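You operate a simulated robot arm through the tools that you are given. There is no shell and no other tool. Be economical: measure what you need, move in short steps, check, and stop when the job is done.

The job below is to be done with a simulated robot arm. You get a single attempt, and the scene is never put back.

TASK
Stir the lumpy porridge smooth with the masher, then put both lids on.
Fine: leave the smooth pot unstirred. The masher goes back.

Only the result counts: the job must be done as asked and must still hold three seconds after the hand-in. Knocking over, shifting, dropping, spilling or breaking anything else fails it. A push-on lid holds only when it is set on centred and level and pressed home; a screw cap is set on level and turned clockwise until tight.

THE ROBOT
A 7-joint arm with a two-finger parallel gripper, fixed in place. Base frame: the origin is at the foot of the arm, x ahead of it, y to its left, z up; the work surface is at about z = 0.76. Readings come in m, rad, newtons and seconds.
With the tool pointing down near the work surface it reaches from about 0.2 to 0.68 m from the base axis. Its first joint turns from -1.152 to 1.152 rad. Payload 2.4 kg.
Tool frame: the origin (TCP) lies between the finger pads and is the grasp point; the fingertips stand 0.03 m ahead of it; z points along the fingers, y is the line along which they close. Largest opening 0.094 m; finger width 0.028, thickness 0.01; the body of the gripper, 0.05 by 0.096 m, starts 0.055 m behind the TCP.
Orientation is that of the tool frame in the base frame, as [roll, pitch, yaw] about the fixed x, y, z axes, in that order (R = Rz(yaw) Ry(pitch) Rx(roll)). With the fingers straight down and closing along the base's y, the tool's x points along the base's -x, its y along +y and its z along -z.

THE INTERFACE
- The arm moves only by the tool move_arm. Its arguments are lists of equal length, an entry for each row: "slide": the shift along the tool's x, y, z in units of 40 mm (1.0 is 40 mm), a list of three; "delta_rot": the turn, a rotation vector about the tool's x, y, z in units of 8 degrees (1.0 is 8 degrees), a list of three; "fingers": the opening in per cent of the stroke, from 0 (shut) to 100 (fully open). In form: {"slide": [[tx, ty, tz], ...], "delta_rot": [[wx, wy, wz], ...], "fingers": [fingers, ...]}. A call has 1 to 20 rows; each row shifts and turns the commanded pose from where the row before left it, along the tool's axes as they then stand. A call with a number of a shift or a turn outside -1 to 1 is refused whole. Rows are played at 5 a second. More than 0.05 m and 0.15 rad between two rows, or a gripper value outside its range, and nothing of the call is played. A pose out of reach is approached as far as the arm can. The call stops where the force on the tool passes 40 N (or 10 N more than at its start, if that is more) or the arm is blocked; 0.2 s more then pass. The fingers move at their own pace (about 0.153 m/s each) and stop on an object; they squeeze with about 32 N. The grip force told is the motor's: it shows also when the fingers shut on nothing. Time passes only in rows, and 0.2 s behind the last, so rows that do not move let the fingers close. It gives the time, the measured TCP pose, the force on the tool (base axes), the opening and the grip force at its end, in the units of the frame above (readings bear some noise), with the torque about the TCP (base axes, N m) and any sound that the robot's microphone picked up, and new pictures: "show" is both (left out), scene, wrist or none.
- Cameras (640 x 400 px; columns grow to the right, rows downward): "scene" is fixed at [0.0468, 0.4841, 1.4449]; the picture's right is [-0.64, -0.77, 0.00], its down [-0.44, 0.37, -0.82] and it looks along [0.63, -0.52, -0.57] (base axes); focal length 312 px, centre (320, 200). "wrist" rides on the gripper at [0.076, 0.014, -0.102] in the tool frame; the picture's right is [-0.18, 0.98, 0.00], its down [-0.75, -0.14, -0.64] and it looks along [-0.63, -0.12, 0.77] (tool axes); focal length 243 px, centre (320, 200). There is no depth. A picture from a camera that has moved, and an enlarged one, comes with that camera's place and axes in the base frame and with its lens.
- inspect(camera, box): a new picture of the part [left, top, right, bottom] of that camera's present view, enlarged. The clock stands still meanwhile.
- job_done(): hands the job in; it is judged then, once.

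Work in short steps. Places have to be worked out from the pictures, the camera data and where the tool is seen: move nearer, look again, correct. Check each grasp and each placing, and mend what went wrong. You have 120 turns and 200 pictures in all, those below and enlarged ones among them. Open the gripper and draw the arm clear of the work before you hand the job in, unless the task says otherwise; then end with one line.

The tools are called after "Call:" as a command line: name --argument value ..., lists and objects as JSON in quotes. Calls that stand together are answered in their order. move_arm: Moves the arm, as the interface text tells. Its arguments: {"type":"object","properties":{"slide":{"type":"array","items":{"type":"array","items":{"type":"number"}}},"delta_rot":{"type":"array","items":{"type":"array","items":{"type":"number"}}},"fingers":{"type":"array","items":{"type":"number"}},"show":{"type":"string","enum":["both","scene","wrist","none"]}},"required":["slide","delta_rot","fingers"]} The other tools are called the same way: inspect (camera, box) takes an enlarged picture of a part of a camera's view; job_done () hands the job in.

At the start:

```text
t: 0.0
ee_pos: [0.3856, 0.0665, 1.2376]
orientation: [-3.141, 0.001, 3.141]
force: [0.1, -0.2, 0.0]
torque: [0.03, -0.02, -0.01]
opening: 0.0942
grip_force: 0.1
```

scene: 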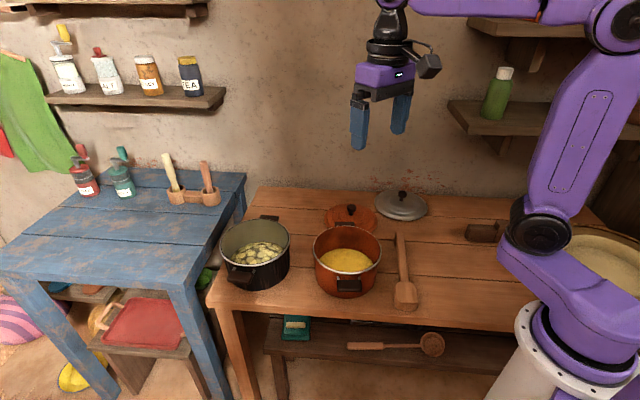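
wrist: 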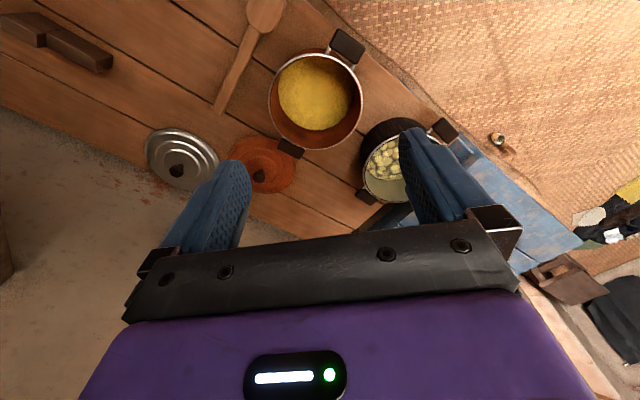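

I'll look closely at the tools, pots and lids first.

Call:
inspect --camera "scene" --box '[140, 130, 260, 220]'

Call:
inspect --camera "scene" --box '[200, 170, 460, 330]'

Call:
inspect --camera "wrist" --box '[120, 0, 500, 230]'

```text
4.44 times, centred on (200, 175) of scene
camera zoom: at [0.0468, 0.4841, 1.4449], right [-0.64, -0.77, 0.0], down [-0.44, 0.37, -0.82], along [0.63, -0.52, -0.57], focal length 1385 px, centre (853, 311)
```

zoom: 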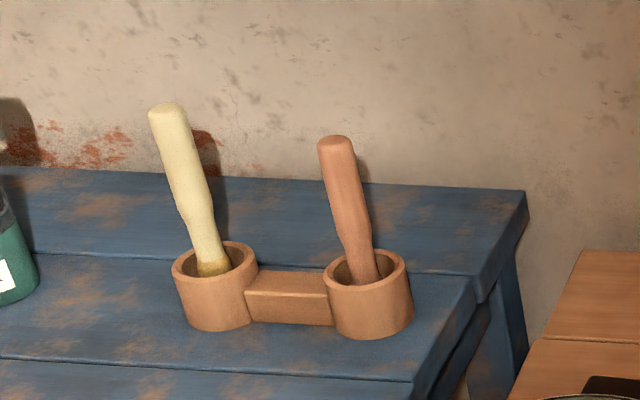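

```text
2.46 times, centred on (330, 250) of scene
camera zoom: at [0.0468, 0.4841, 1.4449], right [-0.64, -0.77, 0.0], down [-0.44, 0.37, -0.82], along [0.63, -0.52, -0.57], focal length 767 px, centre (295, 77)
```

zoom: 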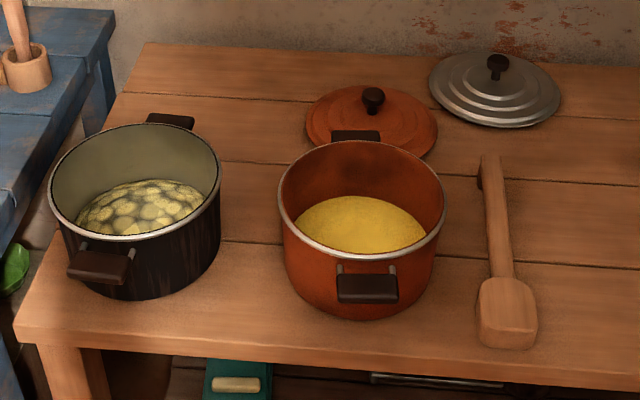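

```text
1.68 times, centred on (310, 115) of wrist
camera zoom: at [0.3091, 0.0821, 1.3397], right [0.18, 0.98, 0.0], down [0.75, -0.14, 0.64], along [0.63, -0.12, -0.77], focal length 409 px, centre (337, 343)
```

zoom: 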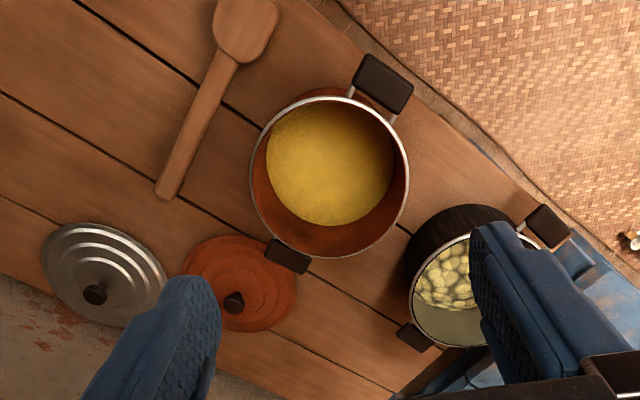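

Let me look at the brown thing to the right, the tool on the lower shelf, and the paddle-like tool.

Call:
inspect --camera "scene" --box '[440, 200, 540, 262]'

Call:
inspect --camera "scene" --box '[260, 300, 500, 400]'

Call:
inspect --camera "wrist" --box '[0, 0, 300, 130]'

Call:
inspect --camera "scene" --box '[360, 220, 460, 320]'

```text
6.40 times, centred on (490, 231) of scene
camera zoom: at [0.0468, 0.4841, 1.4449], right [-0.64, -0.77, 0.0], down [-0.44, 0.37, -0.82], along [0.63, -0.52, -0.57], focal length 1994 px, centre (-768, 2)
```

zoom: 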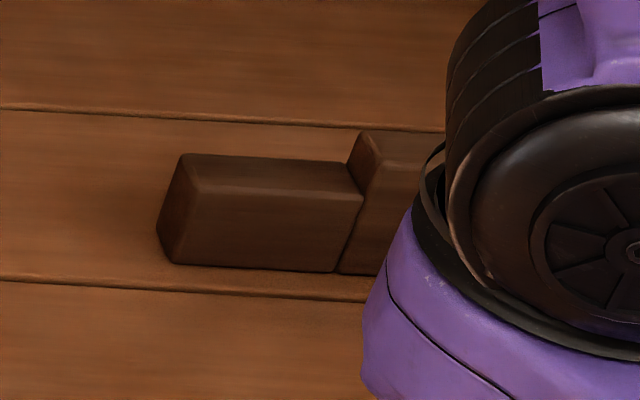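

```text
2.67 times, centred on (380, 350) of scene
camera zoom: at [0.0468, 0.4841, 1.4449], right [-0.64, -0.77, 0.0], down [-0.44, 0.37, -0.82], along [0.63, -0.52, -0.57], focal length 831 px, centre (160, -200)
```

zoom: 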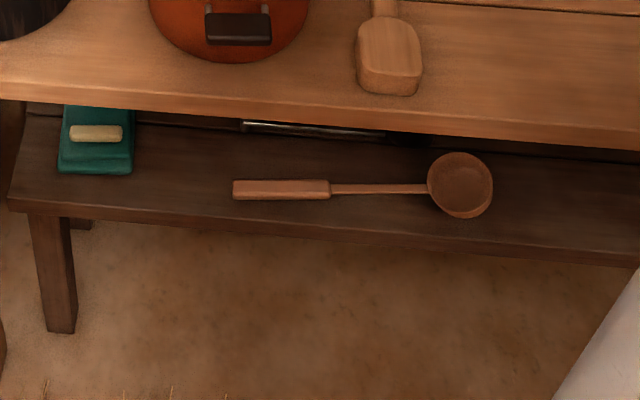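

```text
2.13 times, centred on (150, 65) of wrist
camera zoom: at [0.3091, 0.0821, 1.3397], right [0.18, 0.98, 0.0], down [0.75, -0.14, 0.64], along [0.63, -0.12, -0.77], focal length 518 px, centre (683, 488)
```

zoom: 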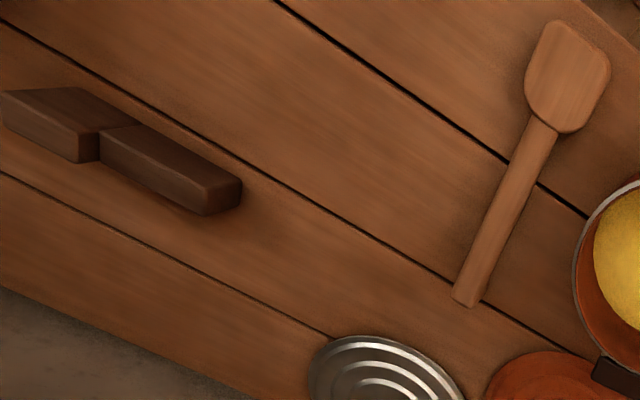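

```text
4.00 times, centred on (410, 270) of scene
camera zoom: at [0.0468, 0.4841, 1.4449], right [-0.64, -0.77, 0.0], down [-0.44, 0.37, -0.82], along [0.63, -0.52, -0.57], focal length 1246 px, centre (-40, -80)
```

zoom: 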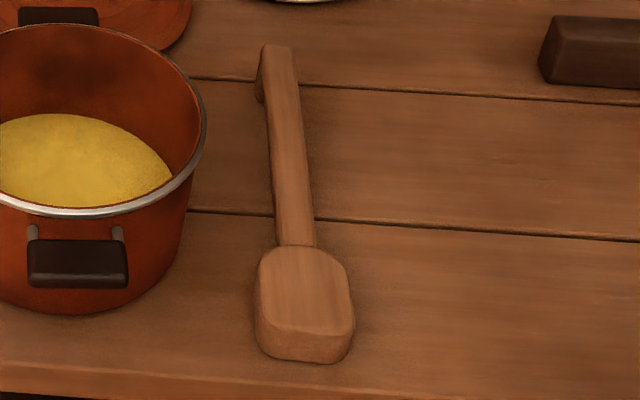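

The masher must be the wooden tool on the table: its neck is about (0.335,-0.035), its handle end about (0.464,-0.18), with the handle raised to z≈0.80. The lumpy black pot is near (0.635,0.223), the smooth orange pot (0.457,0.051), the orange lid (0.637,-0.145) and the steel lid (0.584,-0.35). I go above the handle and turn the jaws across it.

Call:
move_arm --slide '[[-0.125, -0.583, 0.939], [-0.125, -0.583, 0.939], [-0.125, -0.583, 0.939], [-0.125, -0.583, 0.939], [-0.125, -0.583, 0.939], [-0.125, -0.583, 0.939], [-0.125, -0.583, 0.939], [-0.125, -0.583, 0.939], [-0.125, -0.583, 0.939], [0, 0, 0], [0, 0, 0], [0, 0, 0], [0, 0, 0], [0, 0, 0], [0, 0, 0], [0, 0, 0]]' --delta_rot '[[0, 0, 0], [0, 0, 0], [0, 0, 0], [0, 0, 0], [0, 0, 0], [0, 0, 0], [0, 0, 0], [0, 0, 0], [0, 0, 0], [0, 0, 1], [0, 0, 1], [0, 0, 1], [0, 0, 1], [0, 0, 1], [0, 0, 1], [0, 0, 0]]' --fingers '[100, 100, 100, 100, 100, 100, 100, 100, 100, 100, 100, 100, 100, 100, 100, 100]'

```text
t: 3.4
ee_pos: [0.4302, -0.1442, 0.8986]
orientation: [-3.14, 0.001, 2.303]
force: [-0.3, 0.1, 0.1]
torque: [-0.02, -0.01, 0.0]
opening: 0.0937
grip_force: 0.1
camera wrist: at [0.3899, -0.0755, 1.0011], right [0.85, 0.52, 0.0], down [0.4, -0.66, 0.64], along [0.33, -0.55, -0.77], focal length 243 px, centre (320, 200)
```

scene: 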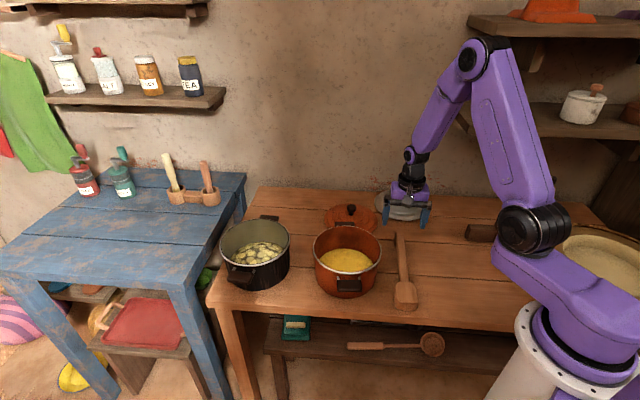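
wrist: 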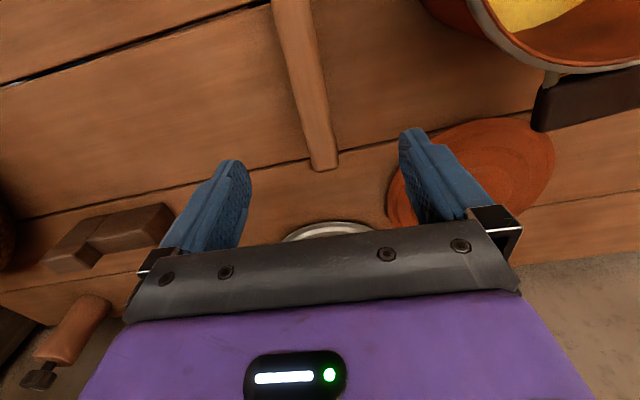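

The handle lies under the jaws, about 4 mm to one side. Before I grasp it, I'll check the odd item at bottom left in case it is another tool.

Call:
inspect --camera "wrist" --box '[0, 170, 200, 400]'

Call:
inspect --camera "wrist" --box '[220, 0, 460, 180]'

```text
1.74 times, centred on (100, 285) of wrist
camera zoom: at [0.3899, -0.0755, 1.0011], right [0.85, 0.52, 0.0], down [0.4, -0.66, 0.64], along [0.33, -0.55, -0.77], focal length 422 px, centre (703, 52)
```

zoom: 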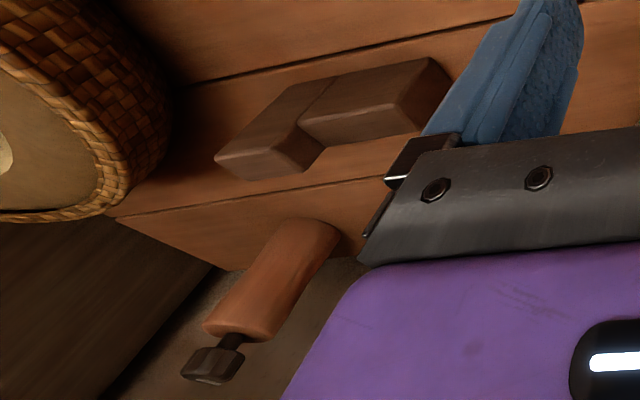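

```text
2.22 times, centred on (340, 90) of wrist
camera zoom: at [0.3899, -0.0755, 1.0011], right [0.85, 0.52, 0.0], down [0.4, -0.66, 0.64], along [0.33, -0.55, -0.77], focal length 539 px, centre (276, 444)
```

zoom: 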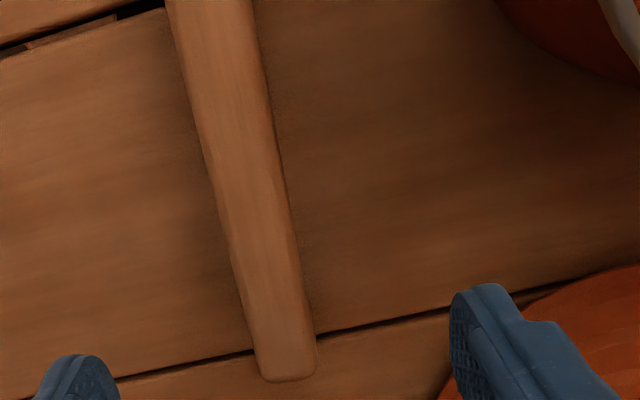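

The item is only a grinder standing off to the side. I descend onto the handle and close.

Call:
move_arm --slide '[[0, -0.09, 0.8], [0, 0, 0.8], [0, 0, 0.85], [0, 0, 0], [0, 0, 0], [0, 0, 0], [0, 0, 0], [0, 0, 0]]' --delta_rot '[[0, 0, 0], [0, 0, 0], [0, 0, 0], [0, 0, 0], [0, 0, 0], [0, 0, 0], [0, 0, 0], [0, 0, 0]]' --fingers '[70, 70, 70, 50, 25, 5, 5, 5]'

```text
t: 5.2
ee_pos: [0.4261, -0.1458, 0.8012]
orientation: [3.141, -0.001, 2.304]
force: [-0.8, -0.5, -0.6]
torque: [-0.12, -0.07, -0.03]
opening: 0.0299
grip_force: 32.2
camera wrist: at [0.3864, -0.0777, 0.9037], right [0.85, 0.52, 0.0], down [0.4, -0.65, 0.64], along [0.33, -0.55, -0.77], focal length 243 px, centre (320, 200)
```

scene: 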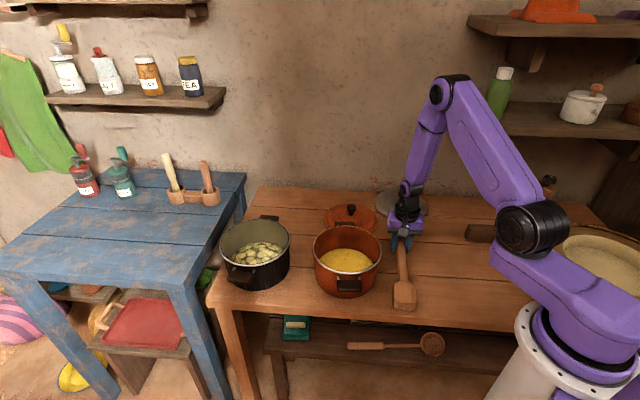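
wrist: 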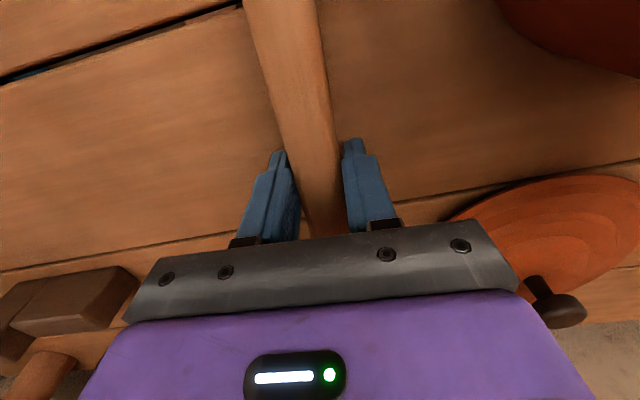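

The handle is gripped (opening 0.030); the grasp pose was (0.4261,-0.1458,0.8012), yaw 2.304. I lift it 0.32 m and then tilt so the head points down.

Call:
move_arm --slide '[[0, 0, -0.5], [0, 0, -1], [0, 0, -1], [0, 0, -1], [0, 0, -1], [0, 0, -1], [0, 0, -1], [0, 0, -1], [0, 0, -0.5], [0, 0, 0]]' --delta_rot '[[0, 0, 0], [0, 0, 0], [0, 0, 0], [0, 0, 0], [0, 0, 0], [0, 0, 0], [0, 0, 0], [0, 0, 0], [0, 0, 0], [0, 0, 0]]' --fingers '[5, 5, 5, 5, 5, 5, 5, 5, 5, 5]' --show "none"

Call:
move_arm --slide '[[0, 0, 0], [0, 0, 0], [0, 0, 0], [0, 0, 0], [0, 0, 0], [0, 0, 0], [0, 0, 0], [0, 0, 0], [0, 0, 0], [0, 0, 0], [0, 0, 0], [0, 0, 0]]' --delta_rot '[[0, -1, 0], [0, -1, 0], [0, -1, 0], [0, -1, 0], [0, -1, 0], [0, -1, 0], [0, -1, 0], [0, -1, 0], [0, -1, 0], [0, -1, 0], [0, 0, 0], [0, 0, 0]]' --fingers '[5, 5, 5, 5, 5, 5, 5, 5, 5, 5, 5, 5]'

```text
t: 7.4
ee_pos: [0.427, -0.1448, 1.1223]
orientation: [-3.14, 0.0, 2.302]
force: [0.2, 0.5, -1.8]
torque: [-0.07, -0.08, 0.02]
opening: 0.0295
grip_force: 31.8
```

```text
t: 10.0
ee_pos: [0.4279, -0.1465, 1.1224]
orientation: [-3.142, 1.397, 2.305]
force: [-0.6, -0.5, -0.7]
torque: [0.0, 0.0, 0.02]
opening: 0.0302
grip_force: 32.4
camera wrist: at [0.3618, -0.0496, 1.0638], right [0.75, 0.63, 0.18], down [-0.44, 0.28, 0.85], along [0.49, -0.72, 0.49], focal length 243 px, centre (320, 200)
```

scene: 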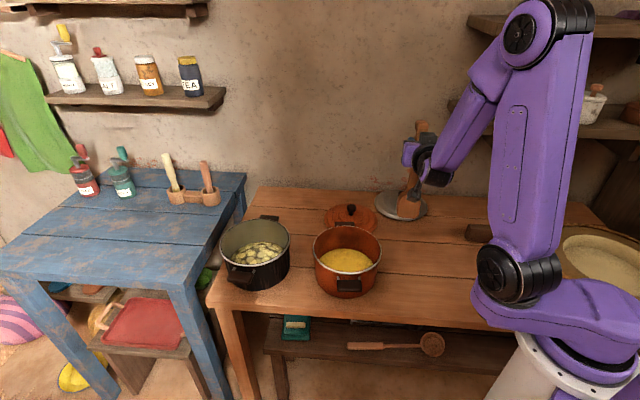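
wrist: 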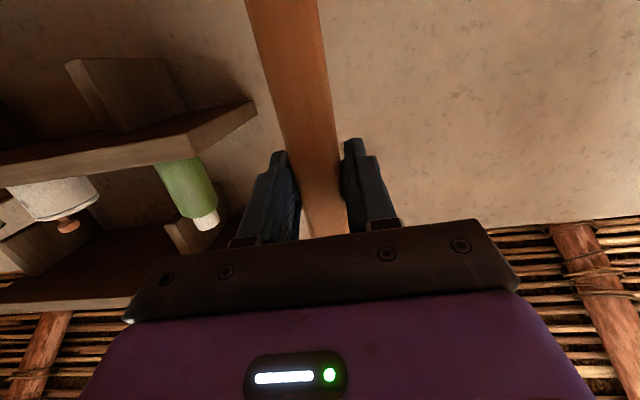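

It is held firmly with no slip, tilted 80°. I tilt 8° more, yaw so the gripper points outward toward the black pot (about 16°), and rise 40 mm.

Call:
move_arm --slide '[[-0.5, 0, 0], [-0.5, 0, 0], [0, 0, 0], [0, 0, 0], [0, 0, 0], [0, 0, 0], [0, 0, 0], [0, 0, 0], [0, 0, 0], [0, 0, 0], [0, 0, 0]]' --delta_rot '[[0, -1, 0], [-0.99, 0, -0.035], [-0.99, 0, -0.035], [-0.99, 0, -0.035], [-0.99, 0, -0.035], [-0.99, 0, -0.035], [-0.99, 0, -0.035], [-0.99, 0, -0.035], [-0.99, 0, -0.035], [0, 0, 0], [0, 0, 0]]' --fingers '[5, 5, 5, 5, 5, 5, 5, 5, 5, 5, 5]' --show "scene"

```text
t: 12.4
ee_pos: [0.4904, -0.0342, 1.1853]
orientation: [2.616, 1.53, 2.686]
force: [-1.0, -0.3, -1.0]
torque: [0.0, 0.02, -0.01]
opening: 0.0298
grip_force: 31.7
out of reach, approached as far as the arm can: row 2, 3, 4, 5, 7, 8, 9
```

scene: 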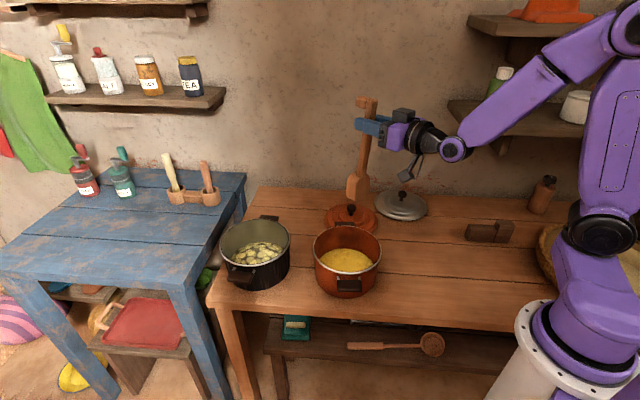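

The wrist limit shifted the TCP to (0.490,-0.034,1.185), pointing about 4°, but the masher hangs plumb. I now move toward the black pot in this orientation.

Call:
move_arm --slide '[[0, 0.89, 0.5], [0, 0.89, 0.5], [0, 0.89, 0.5], [0, 0.89, 0.5], [0, 0.89, 0.5], [0, 0.89, 0.5], [0, 0.89, 0.5], [0, 0, 0]]' --delta_rot '[[0, 0, 0], [0, 0, 0], [0, 0, 0], [0, 0, 0], [0, 0, 0], [0, 0, 0], [0, 0, 0], [0, 0, 0]]' --fingers '[5, 5, 5, 5, 5, 5, 5, 5]'

```text
t: 14.2
ee_pos: [0.6077, 0.227, 1.1817]
orientation: [3.001, 1.531, 3.09]
force: [-0.7, 0.9, -1.5]
torque: [-0.01, 0.03, -0.03]
opening: 0.0299
grip_force: 32.1
camera wrist: at [0.5021, 0.233, 1.1087], right [-0.08, 0.98, 0.19], down [-0.6, -0.2, 0.78], along [0.8, -0.05, 0.6], focal length 243 px, centre (320, 200)
```

scene: 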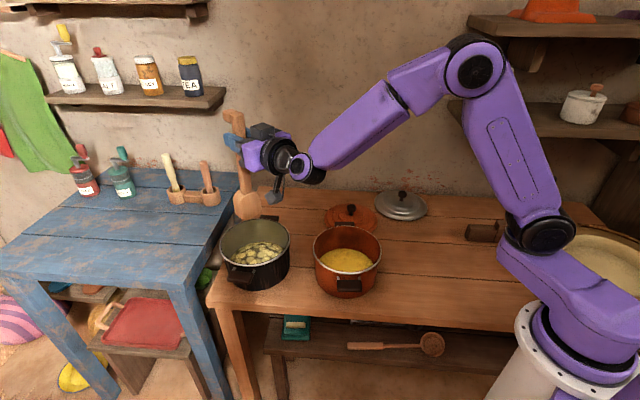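
wrist: 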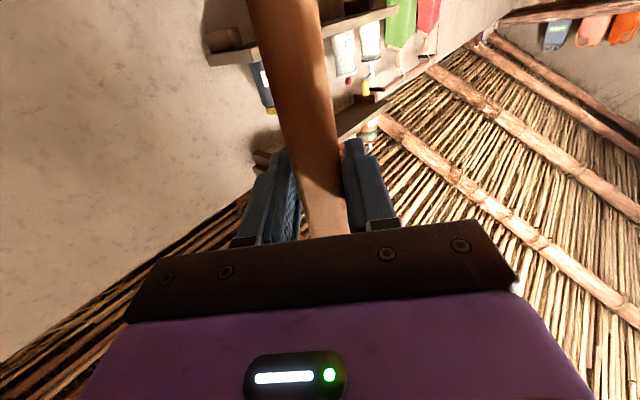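

The head hangs at about (0.613,0.243), slightly off the pot's centre (0.635,0.223). I centre it and lower 0.08 to the rim level, then check.

Call:
move_arm --slide '[[0, -0.5, 0.5], [0.5, 0, 0], [0.7, 0, 0], [0.7, 0, 0], [0.1, 0, 0], [0, 0, 0]]' --delta_rot '[[0, 0, 0], [0, 0, 0], [0, 0, 0], [0, 0, 0], [0, 0, 0], [0, 0, 0]]' --fingers '[5, 5, 5, 5, 5, 5]' --show "none"

Call:
inspect --camera "scene" --box '[180, 100, 360, 300]'

```text
t: 15.6
ee_pos: [0.6265, 0.2079, 1.0998]
orientation: [2.989, 1.533, 3.079]
force: [0.7, 0.5, -2.0]
torque: [0.01, 0.03, -0.02]
opening: 0.0298
grip_force: 31.9
```

```text
2.00 times, centred on (270, 200) of scene
camera zoom: at [0.0468, 0.4841, 1.4449], right [-0.64, -0.77, 0.0], down [-0.44, 0.37, -0.82], along [0.63, -0.52, -0.57], focal length 623 px, centre (420, 200)
```

zoom: 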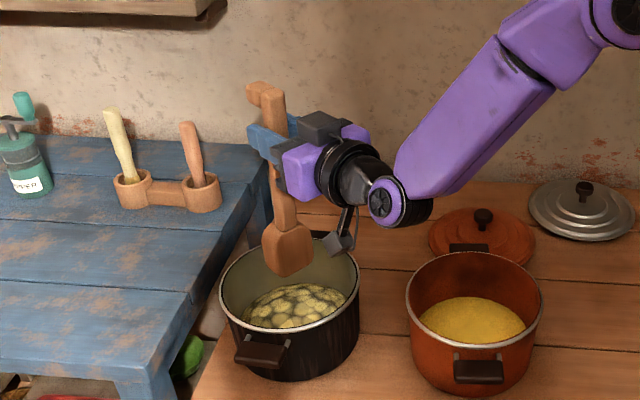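

The head is centred over the mouth, with its tip at about (0.642,0.220,0.89). I lower it gently into the porridge to TCP z≈1.01.

Call:
move_arm --slide '[[0.4, 0, 0], [0.4, 0, 0], [0.4, 0, 0], [0.4, 0, 0], [0.4, 0, 0], [0.3, 0, 0], [0, 0, 0]]' --delta_rot '[[0, 0, 0], [0, 0, 0], [0, 0, 0], [0, 0, 0], [0, 0, 0], [0, 0, 0], [0, 0, 0]]' --fingers '[5, 5, 5, 5, 5, 5, 5]' --show "none"

Call:
inspect --camera "scene" --box '[180, 140, 360, 300]'

```text
t: 17.2
ee_pos: [0.6214, 0.2083, 1.0084]
orientation: [2.992, 1.533, 3.085]
force: [-0.2, -0.4, -1.7]
torque: [-0.01, 0.02, 0.03]
opening: 0.0296
grip_force: 32.4
```

```text
2.50 times, centred on (270, 220) of scene
camera zoom: at [0.0468, 0.4841, 1.4449], right [-0.64, -0.77, 0.0], down [-0.44, 0.37, -0.82], along [0.63, -0.52, -0.57], focal length 779 px, centre (445, 150)
```

zoom: 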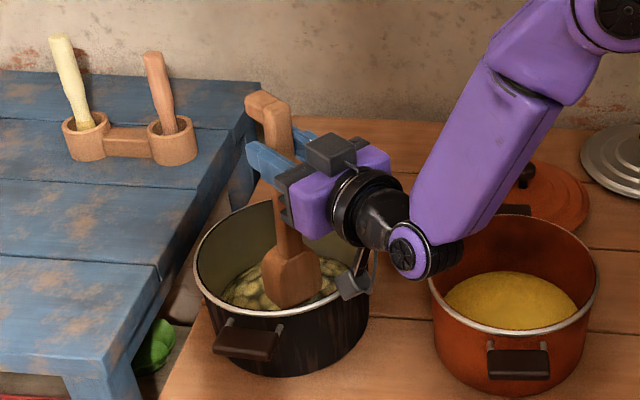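

The head is in the porridge with no contact force. I stir one gentle ellipse, biased toward the base so the wrist camera stays clear of the rim.

Call:
move_arm --slide '[[0, 0, 0.375], [0, 0.515, -0.12], [0, 0.3175, -0.3125], [0, 0, -0.385], [0, -0.3175, -0.3125], [0, -0.515, -0.12], [0, -0.515, 0.12], [0, -0.3175, 0.3125], [0, 0, 0.385], [0, 0.3175, 0.3125], [0, 0.515, 0.12], [0, 0, 0]]' --delta_rot '[[0, 0, 0], [0, 0, 0], [0, 0, 0], [0, 0, 0], [0, 0, 0], [0, 0, 0], [0, 0, 0], [0, 0, 0], [0, 0, 0], [0, 0, 0], [0, 0, 0], [0, 0, 0]]' --fingers '[5, 5, 5, 5, 5, 5, 5, 5, 5, 5, 5, 5]' --show "none"

Call:
inspect --camera "scene" --box '[200, 180, 320, 300]'

```text
t: 19.8
ee_pos: [0.6381, 0.2096, 1.0075]
orientation: [3.002, 1.532, 3.092]
force: [-0.1, 0.6, -1.2]
torque: [0.03, 0.01, -0.01]
opening: 0.03
grip_force: 32.1
```

```text
3.33 times, centred on (260, 240) of scene
camera zoom: at [0.0468, 0.4841, 1.4449], right [-0.64, -0.77, 0.0], down [-0.44, 0.37, -0.82], along [0.63, -0.52, -0.57], focal length 1039 px, centre (520, 67)
```

zoom: 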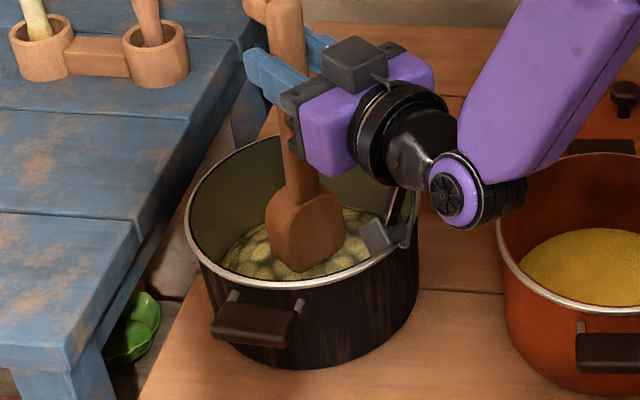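

The head's lower edge still shows above the surface, so the porridge is lower (about z 0.80). Going straight down would bring the camera to the rim, so I'll lift slightly, tilt 16° to raise the camera, and shift outward to keep the head centred.

Call:
move_arm --slide '[[-0.5, 0, -0.2], [0, 0, 0.74], [0, 0, 0.7], [0, 0, 0]]' --delta_rot '[[0, 0, 0], [0, 1, 0], [0, 1, 0], [0, 0, 0]]' --fingers '[5, 5, 5, 5]' --show "none"

Call:
inspect --camera "scene" --box '[180, 140, 360, 300]'

```text
t: 20.8
ee_pos: [0.6878, 0.2125, 1.0228]
orientation: [3.124, 1.251, -3.068]
force: [0.5, -1.2, -1.1]
torque: [0.04, 0.0, 0.0]
opening: 0.0297
grip_force: 32.2
```

```text
2.50 times, centred on (270, 220) of scene
camera zoom: at [0.0468, 0.4841, 1.4449], right [-0.64, -0.77, 0.0], down [-0.44, 0.37, -0.82], along [0.63, -0.52, -0.57], focal length 779 px, centre (445, 150)
```

zoom: 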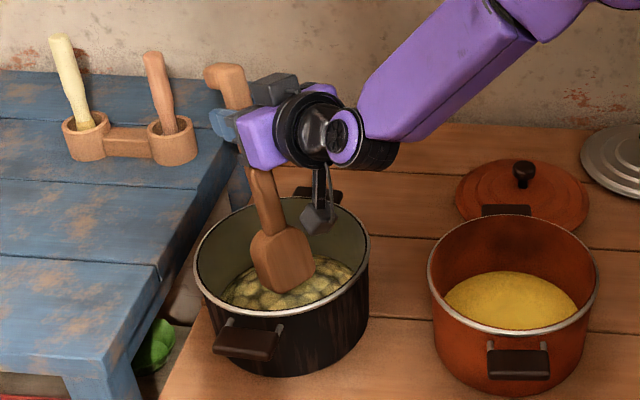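

Reachable, and the camera is now well above the rim. I lower 35 mm to submerge the head and stir one circle of 33 mm radius.

Call:
move_arm --slide '[[0.28, 0, 0.092], [0.28, 0, 0.092], [0.27, 0, 0.092], [-0.18, 0, 0.546], [0.05, 0.485, -0.15], [0.13, 0.3, -0.392], [0.16, 0, -0.485], [0.13, -0.3, -0.392], [0.05, -0.485, -0.15], [-0.05, -0.485, 0.15], [-0.13, -0.3, 0.392], [-0.16, 0, 0.485], [-0.13, 0.3, 0.392], [-0.05, 0.485, 0.15], [0, 0, 0]]' --delta_rot '[[0, 0, 0], [0, 0, 0], [0, 0, 0], [0, 0, 0], [0, 0, 0], [0, 0, 0], [0, 0, 0], [0, 0, 0], [0, 0, 0], [0, 0, 0], [0, 0, 0], [0, 0, 0], [0, 0, 0], [0, 0, 0], [0, 0, 0]]' --fingers '[5, 5, 5, 5, 5, 5, 5, 5, 5, 5, 5, 5, 5, 5, 5]' --show "none"

Call:
inspect --camera "scene" --box '[200, 180, 320, 300]'

```text
t: 24.0
ee_pos: [0.7098, 0.2153, 0.9873]
orientation: [3.124, 1.254, -3.07]
force: [0.2, -0.2, -1.4]
torque: [0.01, -0.02, -0.01]
opening: 0.0298
grip_force: 32.5
```

```text
3.33 times, centred on (260, 240) of scene
camera zoom: at [0.0468, 0.4841, 1.4449], right [-0.64, -0.77, 0.0], down [-0.44, 0.37, -0.82], along [0.63, -0.52, -0.57], focal length 1039 px, centre (520, 67)
```

zoom: 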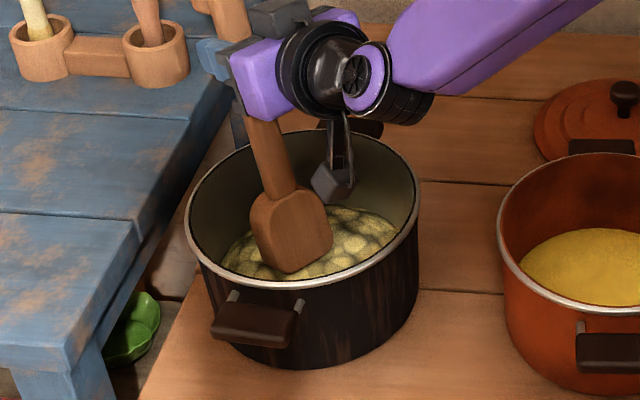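

The whole head is still visible and I estimate the surface at only about z 0.785. I tilt 8° more so the camera stays high, then lower until the head is under the surface.

Call:
move_arm --slide '[[0, 0, 0], [0, 0, 0], [0.1, 0, 0.3], [0.15, 0, 0.4], [0, 0, 0]]' --delta_rot '[[0, 0.5, 0], [0, 0.5, 0], [0, 0, 0], [0, 0, 0], [0, 0, 0]]' --fingers '[5, 5, 5, 5, 5]' --show "none"

Call:
inspect --camera "scene" --box '[200, 180, 320, 300]'

```text
t: 25.2
ee_pos: [0.7313, 0.2187, 0.9692]
orientation: [3.123, 1.12, -3.07]
force: [-0.1, 1.5, 12.4]
torque: [0.04, 0.6, -0.03]
opening: 0.0297
grip_force: 31.6
```

```text
3.33 times, centred on (260, 240) of scene
camera zoom: at [0.0465, 0.484, 1.4449], right [-0.64, -0.77, 0.0], down [-0.44, 0.37, -0.82], along [0.63, -0.52, -0.57], focal length 1039 px, centre (520, 67)
```

zoom: 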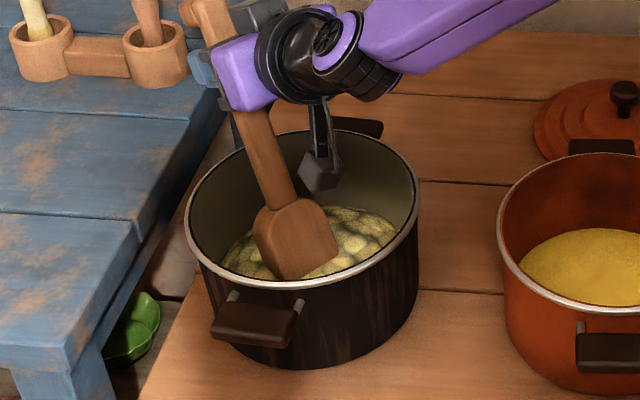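

The 12 N upward force shows the head is on the pot floor, so the porridge layer is thin. I raise 5 mm and stir a circle of 30 mm radius at this depth.

Call:
move_arm --slide '[[-0.11, 0, -0.055], [-0.218, 0, 0.45], [0.062, 0.441, -0.129], [0.164, 0.273, -0.3375], [0.202, 0, -0.418], [0.164, -0.273, -0.3375], [0.062, -0.441, -0.129], [-0.062, -0.441, 0.129], [-0.164, -0.273, 0.3375], [-0.202, 0, 0.418], [-0.164, 0.273, 0.3375], [-0.062, 0.441, 0.129], [0, 0, 0]]' --delta_rot '[[0, 0, 0], [0, 0, 0], [0, 0, 0], [0, 0, 0], [0, 0, 0], [0, 0, 0], [0, 0, 0], [0, 0, 0], [0, 0, 0], [0, 0, 0], [0, 0, 0], [0, 0, 0], [0, 0, 0]]' --fingers '[5, 5, 5, 5, 5, 5, 5, 5, 5, 5, 5, 5, 5]' --show "none"

Call:
inspect --camera "scene" --box '[200, 180, 320, 300]'

```text
t: 28.0
ee_pos: [0.7513, 0.2209, 0.9713]
orientation: [3.13, 1.113, -3.063]
force: [-0.1, 0.2, -0.6]
torque: [0.0, -0.04, 0.01]
opening: 0.0298
grip_force: 31.8
```

```text
3.33 times, centred on (260, 240) of scene
camera zoom: at [0.0468, 0.4841, 1.4449], right [-0.64, -0.77, 0.0], down [-0.44, 0.37, -0.82], along [0.63, -0.52, -0.57], focal length 1039 px, centre (520, 67)
```

zoom: 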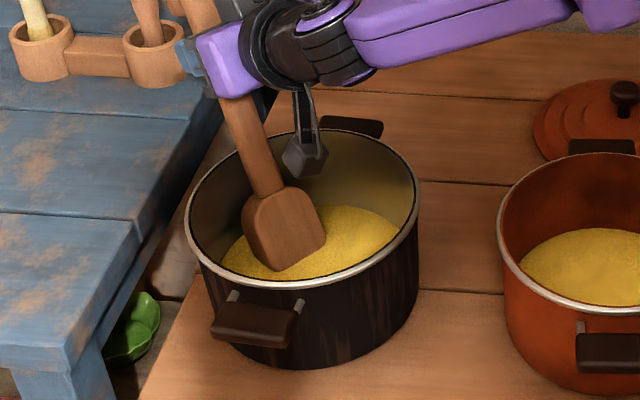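

The porridge is now smooth. I centre the head, lift straight out about 0.22 m, and draw back toward the base.

Call:
move_arm --slide '[[0.11, 0, -0.225], [-0.5, 0, -0.24], [-0.8, 0, -0.395], [-0.8, 0, -0.395], [-0.8, 0, -0.395], [-0.8, 0, -0.395], [-0.8, 0, -0.395], [-0.8, 0, -0.395], [0.386, 0, -0.785], [0.386, 0, -0.785], [0.386, 0, -0.785], [0.386, 0, -0.785], [0.386, 0, -0.785], [0.386, 0, -0.785], [0.386, 0, -0.785], [0, 0, 0]]' --delta_rot '[[0, 0, 0], [0, 0, 0], [0, 0, 0], [0, 0, 0], [0, 0, 0], [0, 0, 0], [0, 0, 0], [0, 0, 0], [0, 0, 0], [0, 0, 0], [0, 0, 0], [0, 0, 0], [0, 0, 0], [0, 0, 0], [0, 0, 0], [0, 0, 0]]' --fingers '[5, 5, 5, 5, 5, 5, 5, 5, 5, 5, 5, 5, 5, 5, 5, 5]' --show "scene"

```text
t: 31.4
ee_pos: [0.4974, 0.1953, 1.2084]
orientation: [3.129, 1.113, -3.062]
force: [0.5, 0.2, -1.2]
torque: [-0.03, -0.03, 0.0]
opening: 0.0298
grip_force: 31.7
```

scene: 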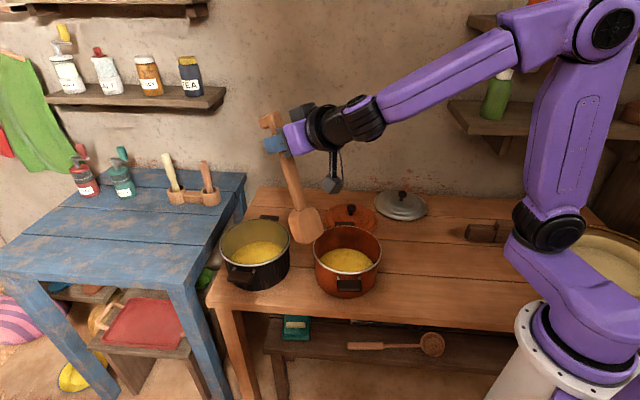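

The stirring is finished and the masher hangs clear. I now tilt back to fingers-down.

Call:
move_arm --slide '[[0, 0, 0], [0, 0, 0], [0, 0, 0], [0, 0, 0], [0, 0, 0], [0, 0, 0], [0, 0, 0], [0, 0, 0], [0, 0, 0]]' --delta_rot '[[0, 1, 0], [0, 1, 0], [0, 1, 0], [0, 1, 0], [0, 1, 0], [0, 1, 0], [0, 1, 0], [0, 0.97, 0], [0, 0, 0]]' --fingers '[5, 5, 5, 5, 5, 5, 5, 5, 5]' --show "scene"

```text
t: 33.4
ee_pos: [0.4972, 0.1971, 1.2087]
orientation: [3.137, 0.0, -3.053]
force: [0.9, 0.0, -1.3]
torque: [0.01, -0.13, 0.0]
opening: 0.0299
grip_force: 32.4
```

scene: 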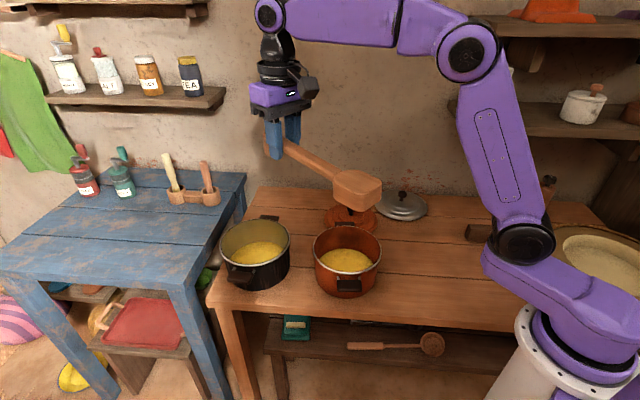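

Level again. I yaw back to 132° and move to about 70 mm above where I picked it up.

Call:
move_arm --slide '[[0, 0, 0], [0, 0, 0], [0, 0, 0], [0, 0, 0], [0, 0, 0], [0, 0, 0], [0, 0, 0], [-0.4705, -0.6416, 0.768], [-0.4705, -0.6416, 0.768], [-0.4705, -0.6416, 0.768], [-0.4705, -0.6416, 0.768], [-0.4705, -0.6416, 0.768], [-0.4705, -0.6416, 0.768], [-0.4705, -0.6416, 0.768], [-0.4705, -0.6416, 0.768], [-0.4705, -0.6416, 0.768], [-0.4705, -0.6416, 0.768], [-0.4705, -0.6416, 0.768], [0, 0, 0]]' --delta_rot '[[0, 0, 0.9477], [0, 0, 0.9477], [0, 0, 0.9477], [0, 0, 0.9477], [0, 0, 0.9477], [0, 0, 0.9477], [0, 0, 0.9477], [0, 0, 0], [0, 0, 0], [0, 0, 0], [0, 0, 0], [0, 0, 0], [0, 0, 0], [0, 0, 0], [0, 0, 0], [0, 0, 0], [0, 0, 0], [0, 0, 0], [0, 0, 0]]' --fingers '[5, 5, 5, 5, 5, 5, 5, 5, 5, 5, 5, 5, 5, 5, 5, 5, 5, 5, 5]' --show "scene"

```text
t: 37.4
ee_pos: [0.4266, -0.1447, 0.8668]
orientation: [3.135, -0.004, 2.305]
force: [0.4, 0.5, -1.4]
torque: [-0.11, -0.13, 0.02]
opening: 0.0301
grip_force: 31.7
```

scene: 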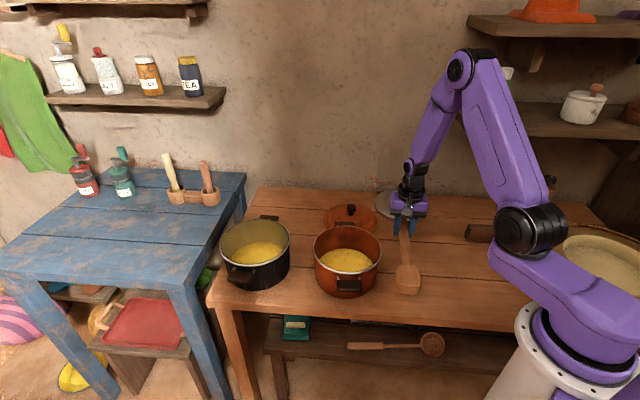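

The pose matches the pick-up pose. I lower to z≈0.801.

Call:
move_arm --slide '[[0, 0, 0.5], [0, -0.02, 0.5], [0, 0, 0.4], [0, 0, 0.23], [0, 0, 0]]' --delta_rot '[[0, 0, 0], [0, 0, 0], [0, 0, 0], [0, 0, 0], [0, 0, 0]]' --fingers '[5, 5, 5, 5, 5]' --show "scene"

Call:
inspect --camera "scene" --box '[360, 220, 460, 320]'

```text
t: 38.6
ee_pos: [0.4253, -0.1444, 0.8033]
orientation: [3.139, -0.001, 2.305]
force: [-5.6, 1.4, 34.3]
torque: [0.0, 0.06, -0.05]
opening: 0.0302
grip_force: 32.7
```

scene: 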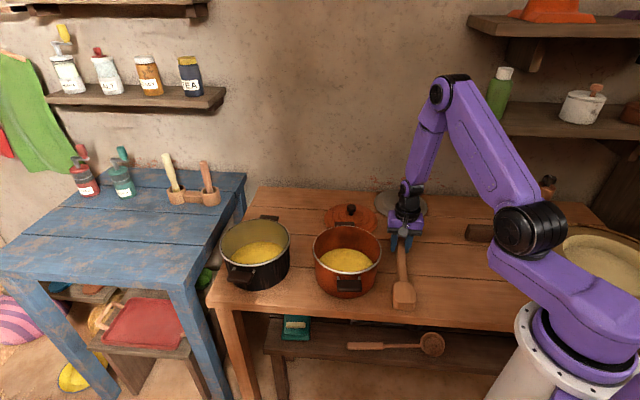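

```text
4.00 times, centred on (410, 270) of scene
camera zoom: at [0.0462, 0.4843, 1.4448], right [-0.64, -0.77, 0.0], down [-0.44, 0.37, -0.82], along [0.63, -0.52, -0.57], focal length 1246 px, centre (-40, -80)
```

zoom: 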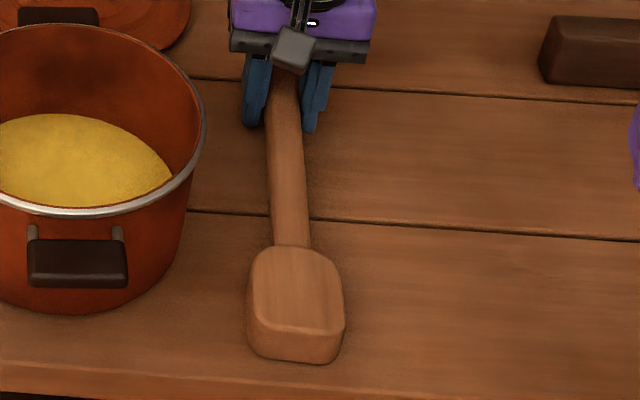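

It's on the table about 5 mm from where it was, with 34 N down. I ease off 2 mm, open the jaws and rise.

Call:
move_arm --slide '[[0, 0, -0.05], [0, 0, 0], [0, 0, 0], [0, 0, 0], [0, 0, -0.5], [0, 0, -1], [0, 0, -1], [0, 0, -1], [0, 0, 0]]' --delta_rot '[[0, 0, 0], [0, 0, 0], [0, 0, 0], [0, 0, 0], [0, 0, 0], [0, 0, 0], [0, 0, 0], [0, 0, 0], [0, 0, 0]]' --fingers '[5, 30, 60, 80, 80, 80, 80, 80, 80]' --show "wrist"

Call:
inspect --camera "scene" --box '[300, 160, 480, 320]'

```text
t: 40.6
ee_pos: [0.4253, -0.1447, 0.9438]
orientation: [3.139, -0.003, 2.305]
force: [-1.0, 0.0, 1.2]
torque: [-0.02, -0.02, -0.02]
opening: 0.0754
grip_force: 0.1
camera wrist: at [0.3852, -0.0778, 1.0464], right [0.85, 0.52, 0.0], down [0.4, -0.66, 0.64], along [0.33, -0.54, -0.77], focal length 243 px, centre (320, 200)
```

wrist: 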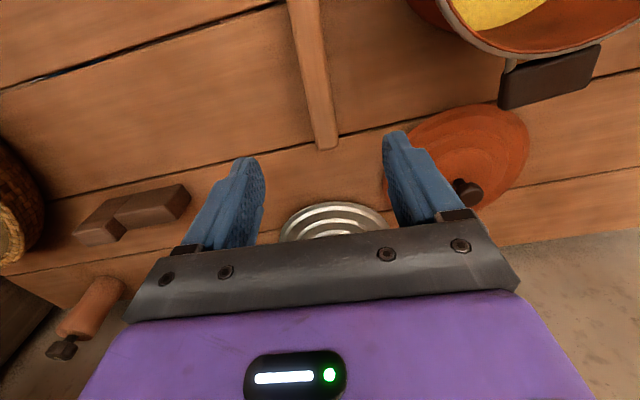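

```text
2.50 times, centred on (390, 240) of scene
camera zoom: at [0.0468, 0.4841, 1.4449], right [-0.64, -0.77, 0.0], down [-0.44, 0.37, -0.82], along [0.63, -0.52, -0.57], focal length 779 px, centre (145, 100)
```

zoom: 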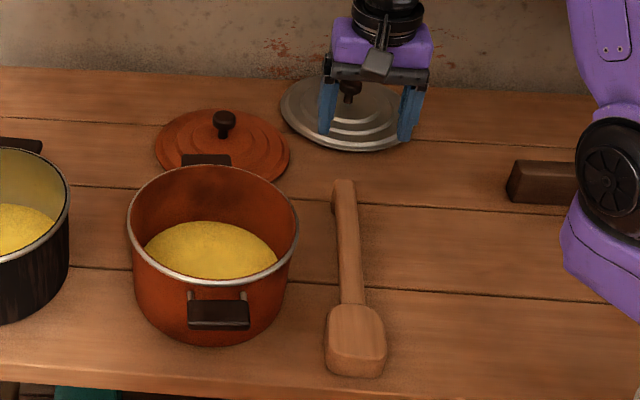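

The masher is back in place. I turn the jaws straight and move near the orange lid's knob to measure it.

Call:
move_arm --slide '[[0, 0, 0], [0, 0, 0], [0, 0, 0], [0, 0, 0], [0, 0, 0], [0, 0, 0], [-0.9, 0, 0], [-0.9, 0, 0], [-0.9, 0, 0], [-0.9, 0, 0], [-0.4, 0, 0], [0, 0, 0]]' --delta_rot '[[0, 0, -1], [0, 0, -1], [0, 0, -1], [0, 0, -1], [0, 0, -1], [0, 0, -0.99], [0, 0, 0], [0, 0, 0], [0, 0, 0], [0, 0, 0], [0, 0, 0], [0, 0, 0]]' --fingers '[80, 80, 80, 80, 80, 80, 80, 80, 80, 80, 80, 80]'

```text
t: 43.2
ee_pos: [0.5861, -0.1449, 0.9459]
orientation: [3.135, 0.001, -3.141]
force: [-0.4, 0.1, 0.5]
torque: [0.0, 0.01, 0.04]
opening: 0.0753
grip_force: 0.0
camera wrist: at [0.5094, -0.1304, 1.0474], right [0.18, 0.98, 0.01], down [0.75, -0.14, 0.64], along [0.63, -0.11, -0.77], focal length 243 px, centre (320, 200)
```

scene: 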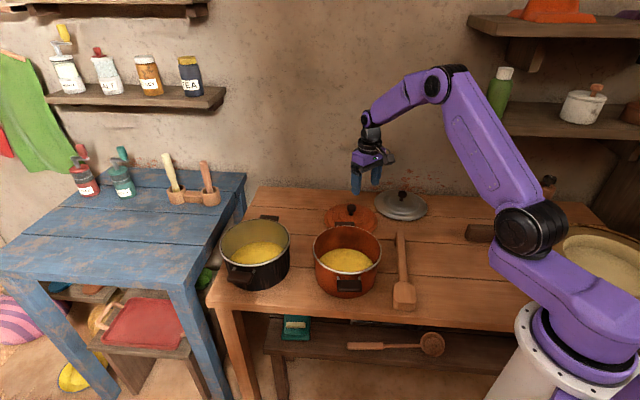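
wrist: 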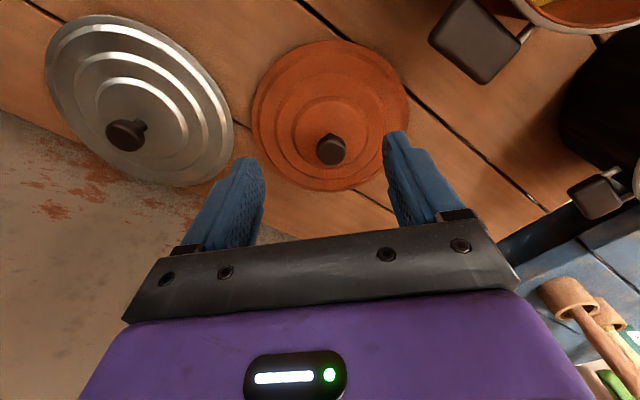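

Knob top is at about (0.638,-0.141,0.81). I zoom in to measure the knob's shape and both lids.

Call:
inspect --camera "wrist" --box '[240, 30, 420, 200]'

Call:
inspect --camera "scene" --box '[310, 180, 440, 250]'

```text
2.35 times, centred on (330, 115) of wrist
camera zoom: at [0.5094, -0.1304, 1.0474], right [0.18, 0.98, 0.01], down [0.75, -0.14, 0.64], along [0.63, -0.11, -0.77], focal length 571 px, centre (296, 400)
```

zoom: 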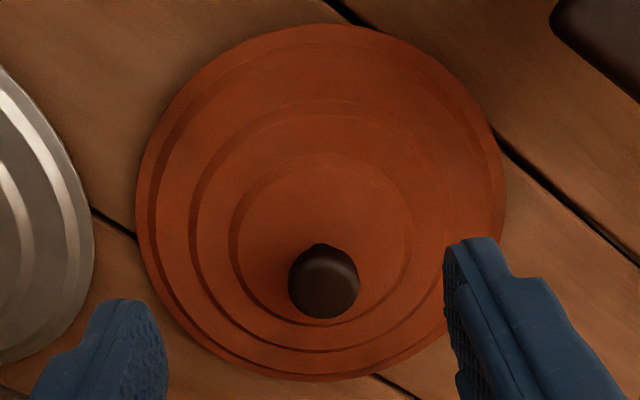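

```text
4.92 times, centred on (375, 215) of scene
camera zoom: at [0.0468, 0.4841, 1.4449], right [-0.64, -0.77, 0.0], down [-0.44, 0.37, -0.82], along [0.63, -0.52, -0.57], focal length 1534 px, centre (49, 126)
```

zoom: 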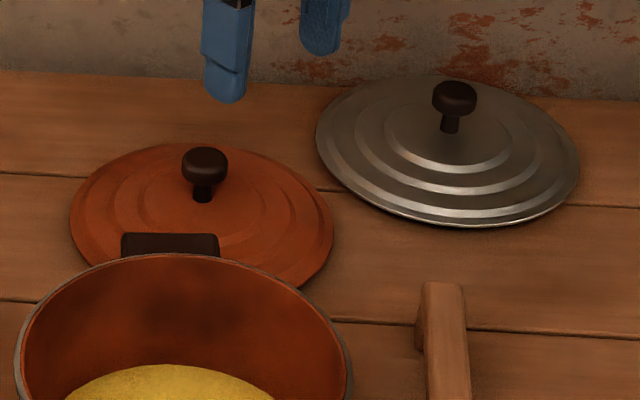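

The knob is a mushroom about 32 mm wide, with its top at z≈0.82, at about (0.632,-0.140). I move over it and lower to TCP z≈0.83 to check.

Call:
move_arm --slide '[[-0.6, 0.06, 0.4], [-0.55, 0.06, 0.8], [0, 0, 0.9], [0, 0, 0.8], [0, 0, 0]]' --delta_rot '[[0.04, 0, 0], [0, 0, 0], [0, 0, 0], [0, 0, 0], [0, 0, 0]]' --fingers '[80, 80, 80, 80, 80]'

Call:
inspect --camera "scene" --box '[310, 160, 440, 240]'

```text
t: 44.4
ee_pos: [0.6301, -0.1406, 0.8283]
orientation: [3.141, 0.001, -3.141]
force: [-0.8, -0.7, -0.3]
torque: [0.0, -0.01, 0.01]
opening: 0.0756
grip_force: 0.1
camera wrist: at [0.5549, -0.1245, 0.9305], right [0.18, 0.98, 0.0], down [0.75, -0.14, 0.64], along [0.63, -0.12, -0.77], focal length 243 px, centre (320, 200)
```

scene: 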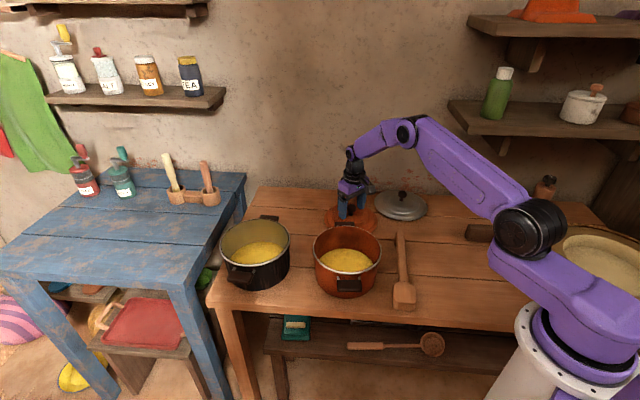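
wrist: 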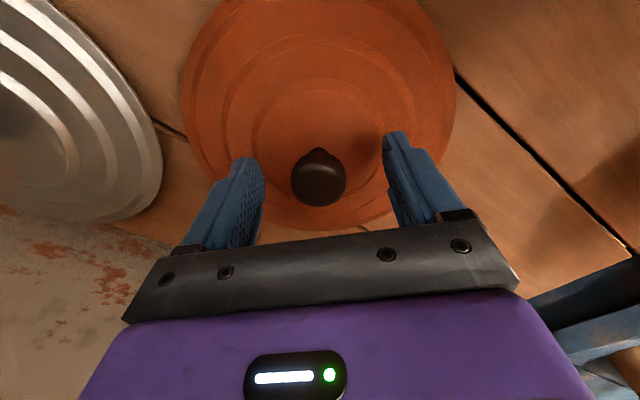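

```text
4.92 times, centred on (375, 200) of scene
camera zoom: at [0.0468, 0.4841, 1.4449], right [-0.64, -0.77, 0.0], down [-0.44, 0.37, -0.82], along [0.63, -0.52, -0.57], focal length 1534 px, centre (49, 200)
```

zoom: 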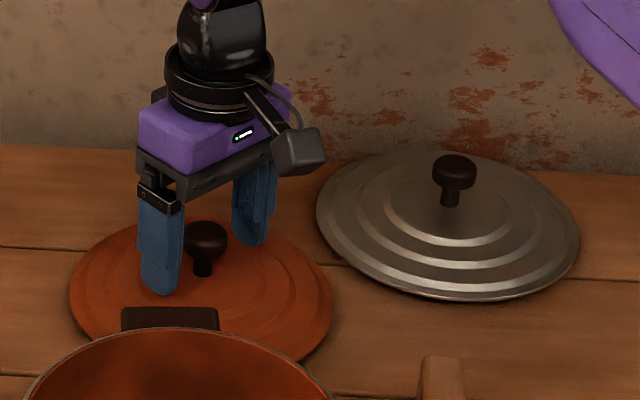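

The TCP is aligned with the knob to about 2 mm. I lower 10 mm more and close.

Call:
move_arm --slide '[[0, 0.03, 0.25], [0, 0, 0], [0, 0, 0], [0, 0, 0], [0, 0, 0], [0, 0, 0]]' --delta_rot '[[0, 0, 0], [0, 0, 0], [0, 0, 0], [0, 0, 0], [0, 0, 0], [0, 0, 0]]' --fingers '[80, 60, 45, 20, 10, 10]' --show "wrist"

Call:
inspect --camera "scene" --box '[310, 160, 440, 240]'

```text
t: 45.8
ee_pos: [0.6314, -0.1405, 0.821]
orientation: [-3.14, 0.007, 3.141]
force: [3.7, -1.9, 25.4]
torque: [0.35, -0.09, 0.19]
opening: 0.0307
grip_force: 32.2
camera wrist: at [0.5559, -0.1237, 0.9223], right [0.18, 0.98, 0.0], down [0.75, -0.14, 0.65], along [0.64, -0.12, -0.76], focal length 243 px, centre (320, 200)
```

wrist: 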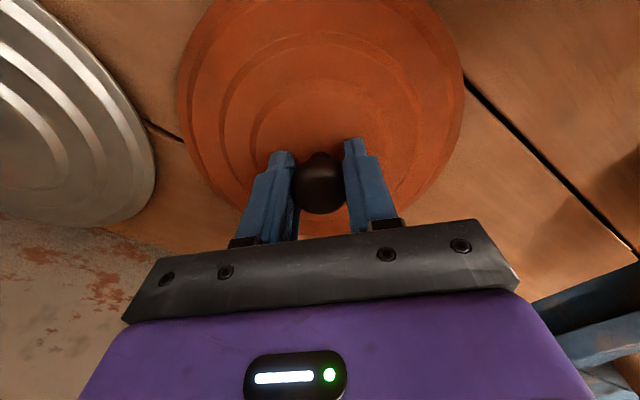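

```text
4.92 times, centred on (375, 200) of scene
camera zoom: at [0.0464, 0.4842, 1.4448], right [-0.64, -0.77, 0.0], down [-0.44, 0.37, -0.82], along [0.63, -0.52, -0.57], focal length 1534 px, centre (49, 200)
```

zoom: 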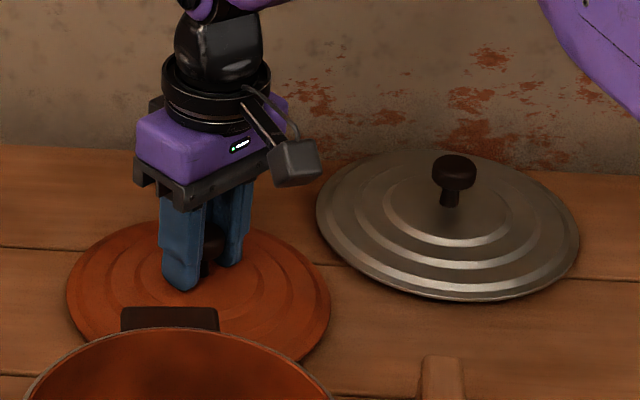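

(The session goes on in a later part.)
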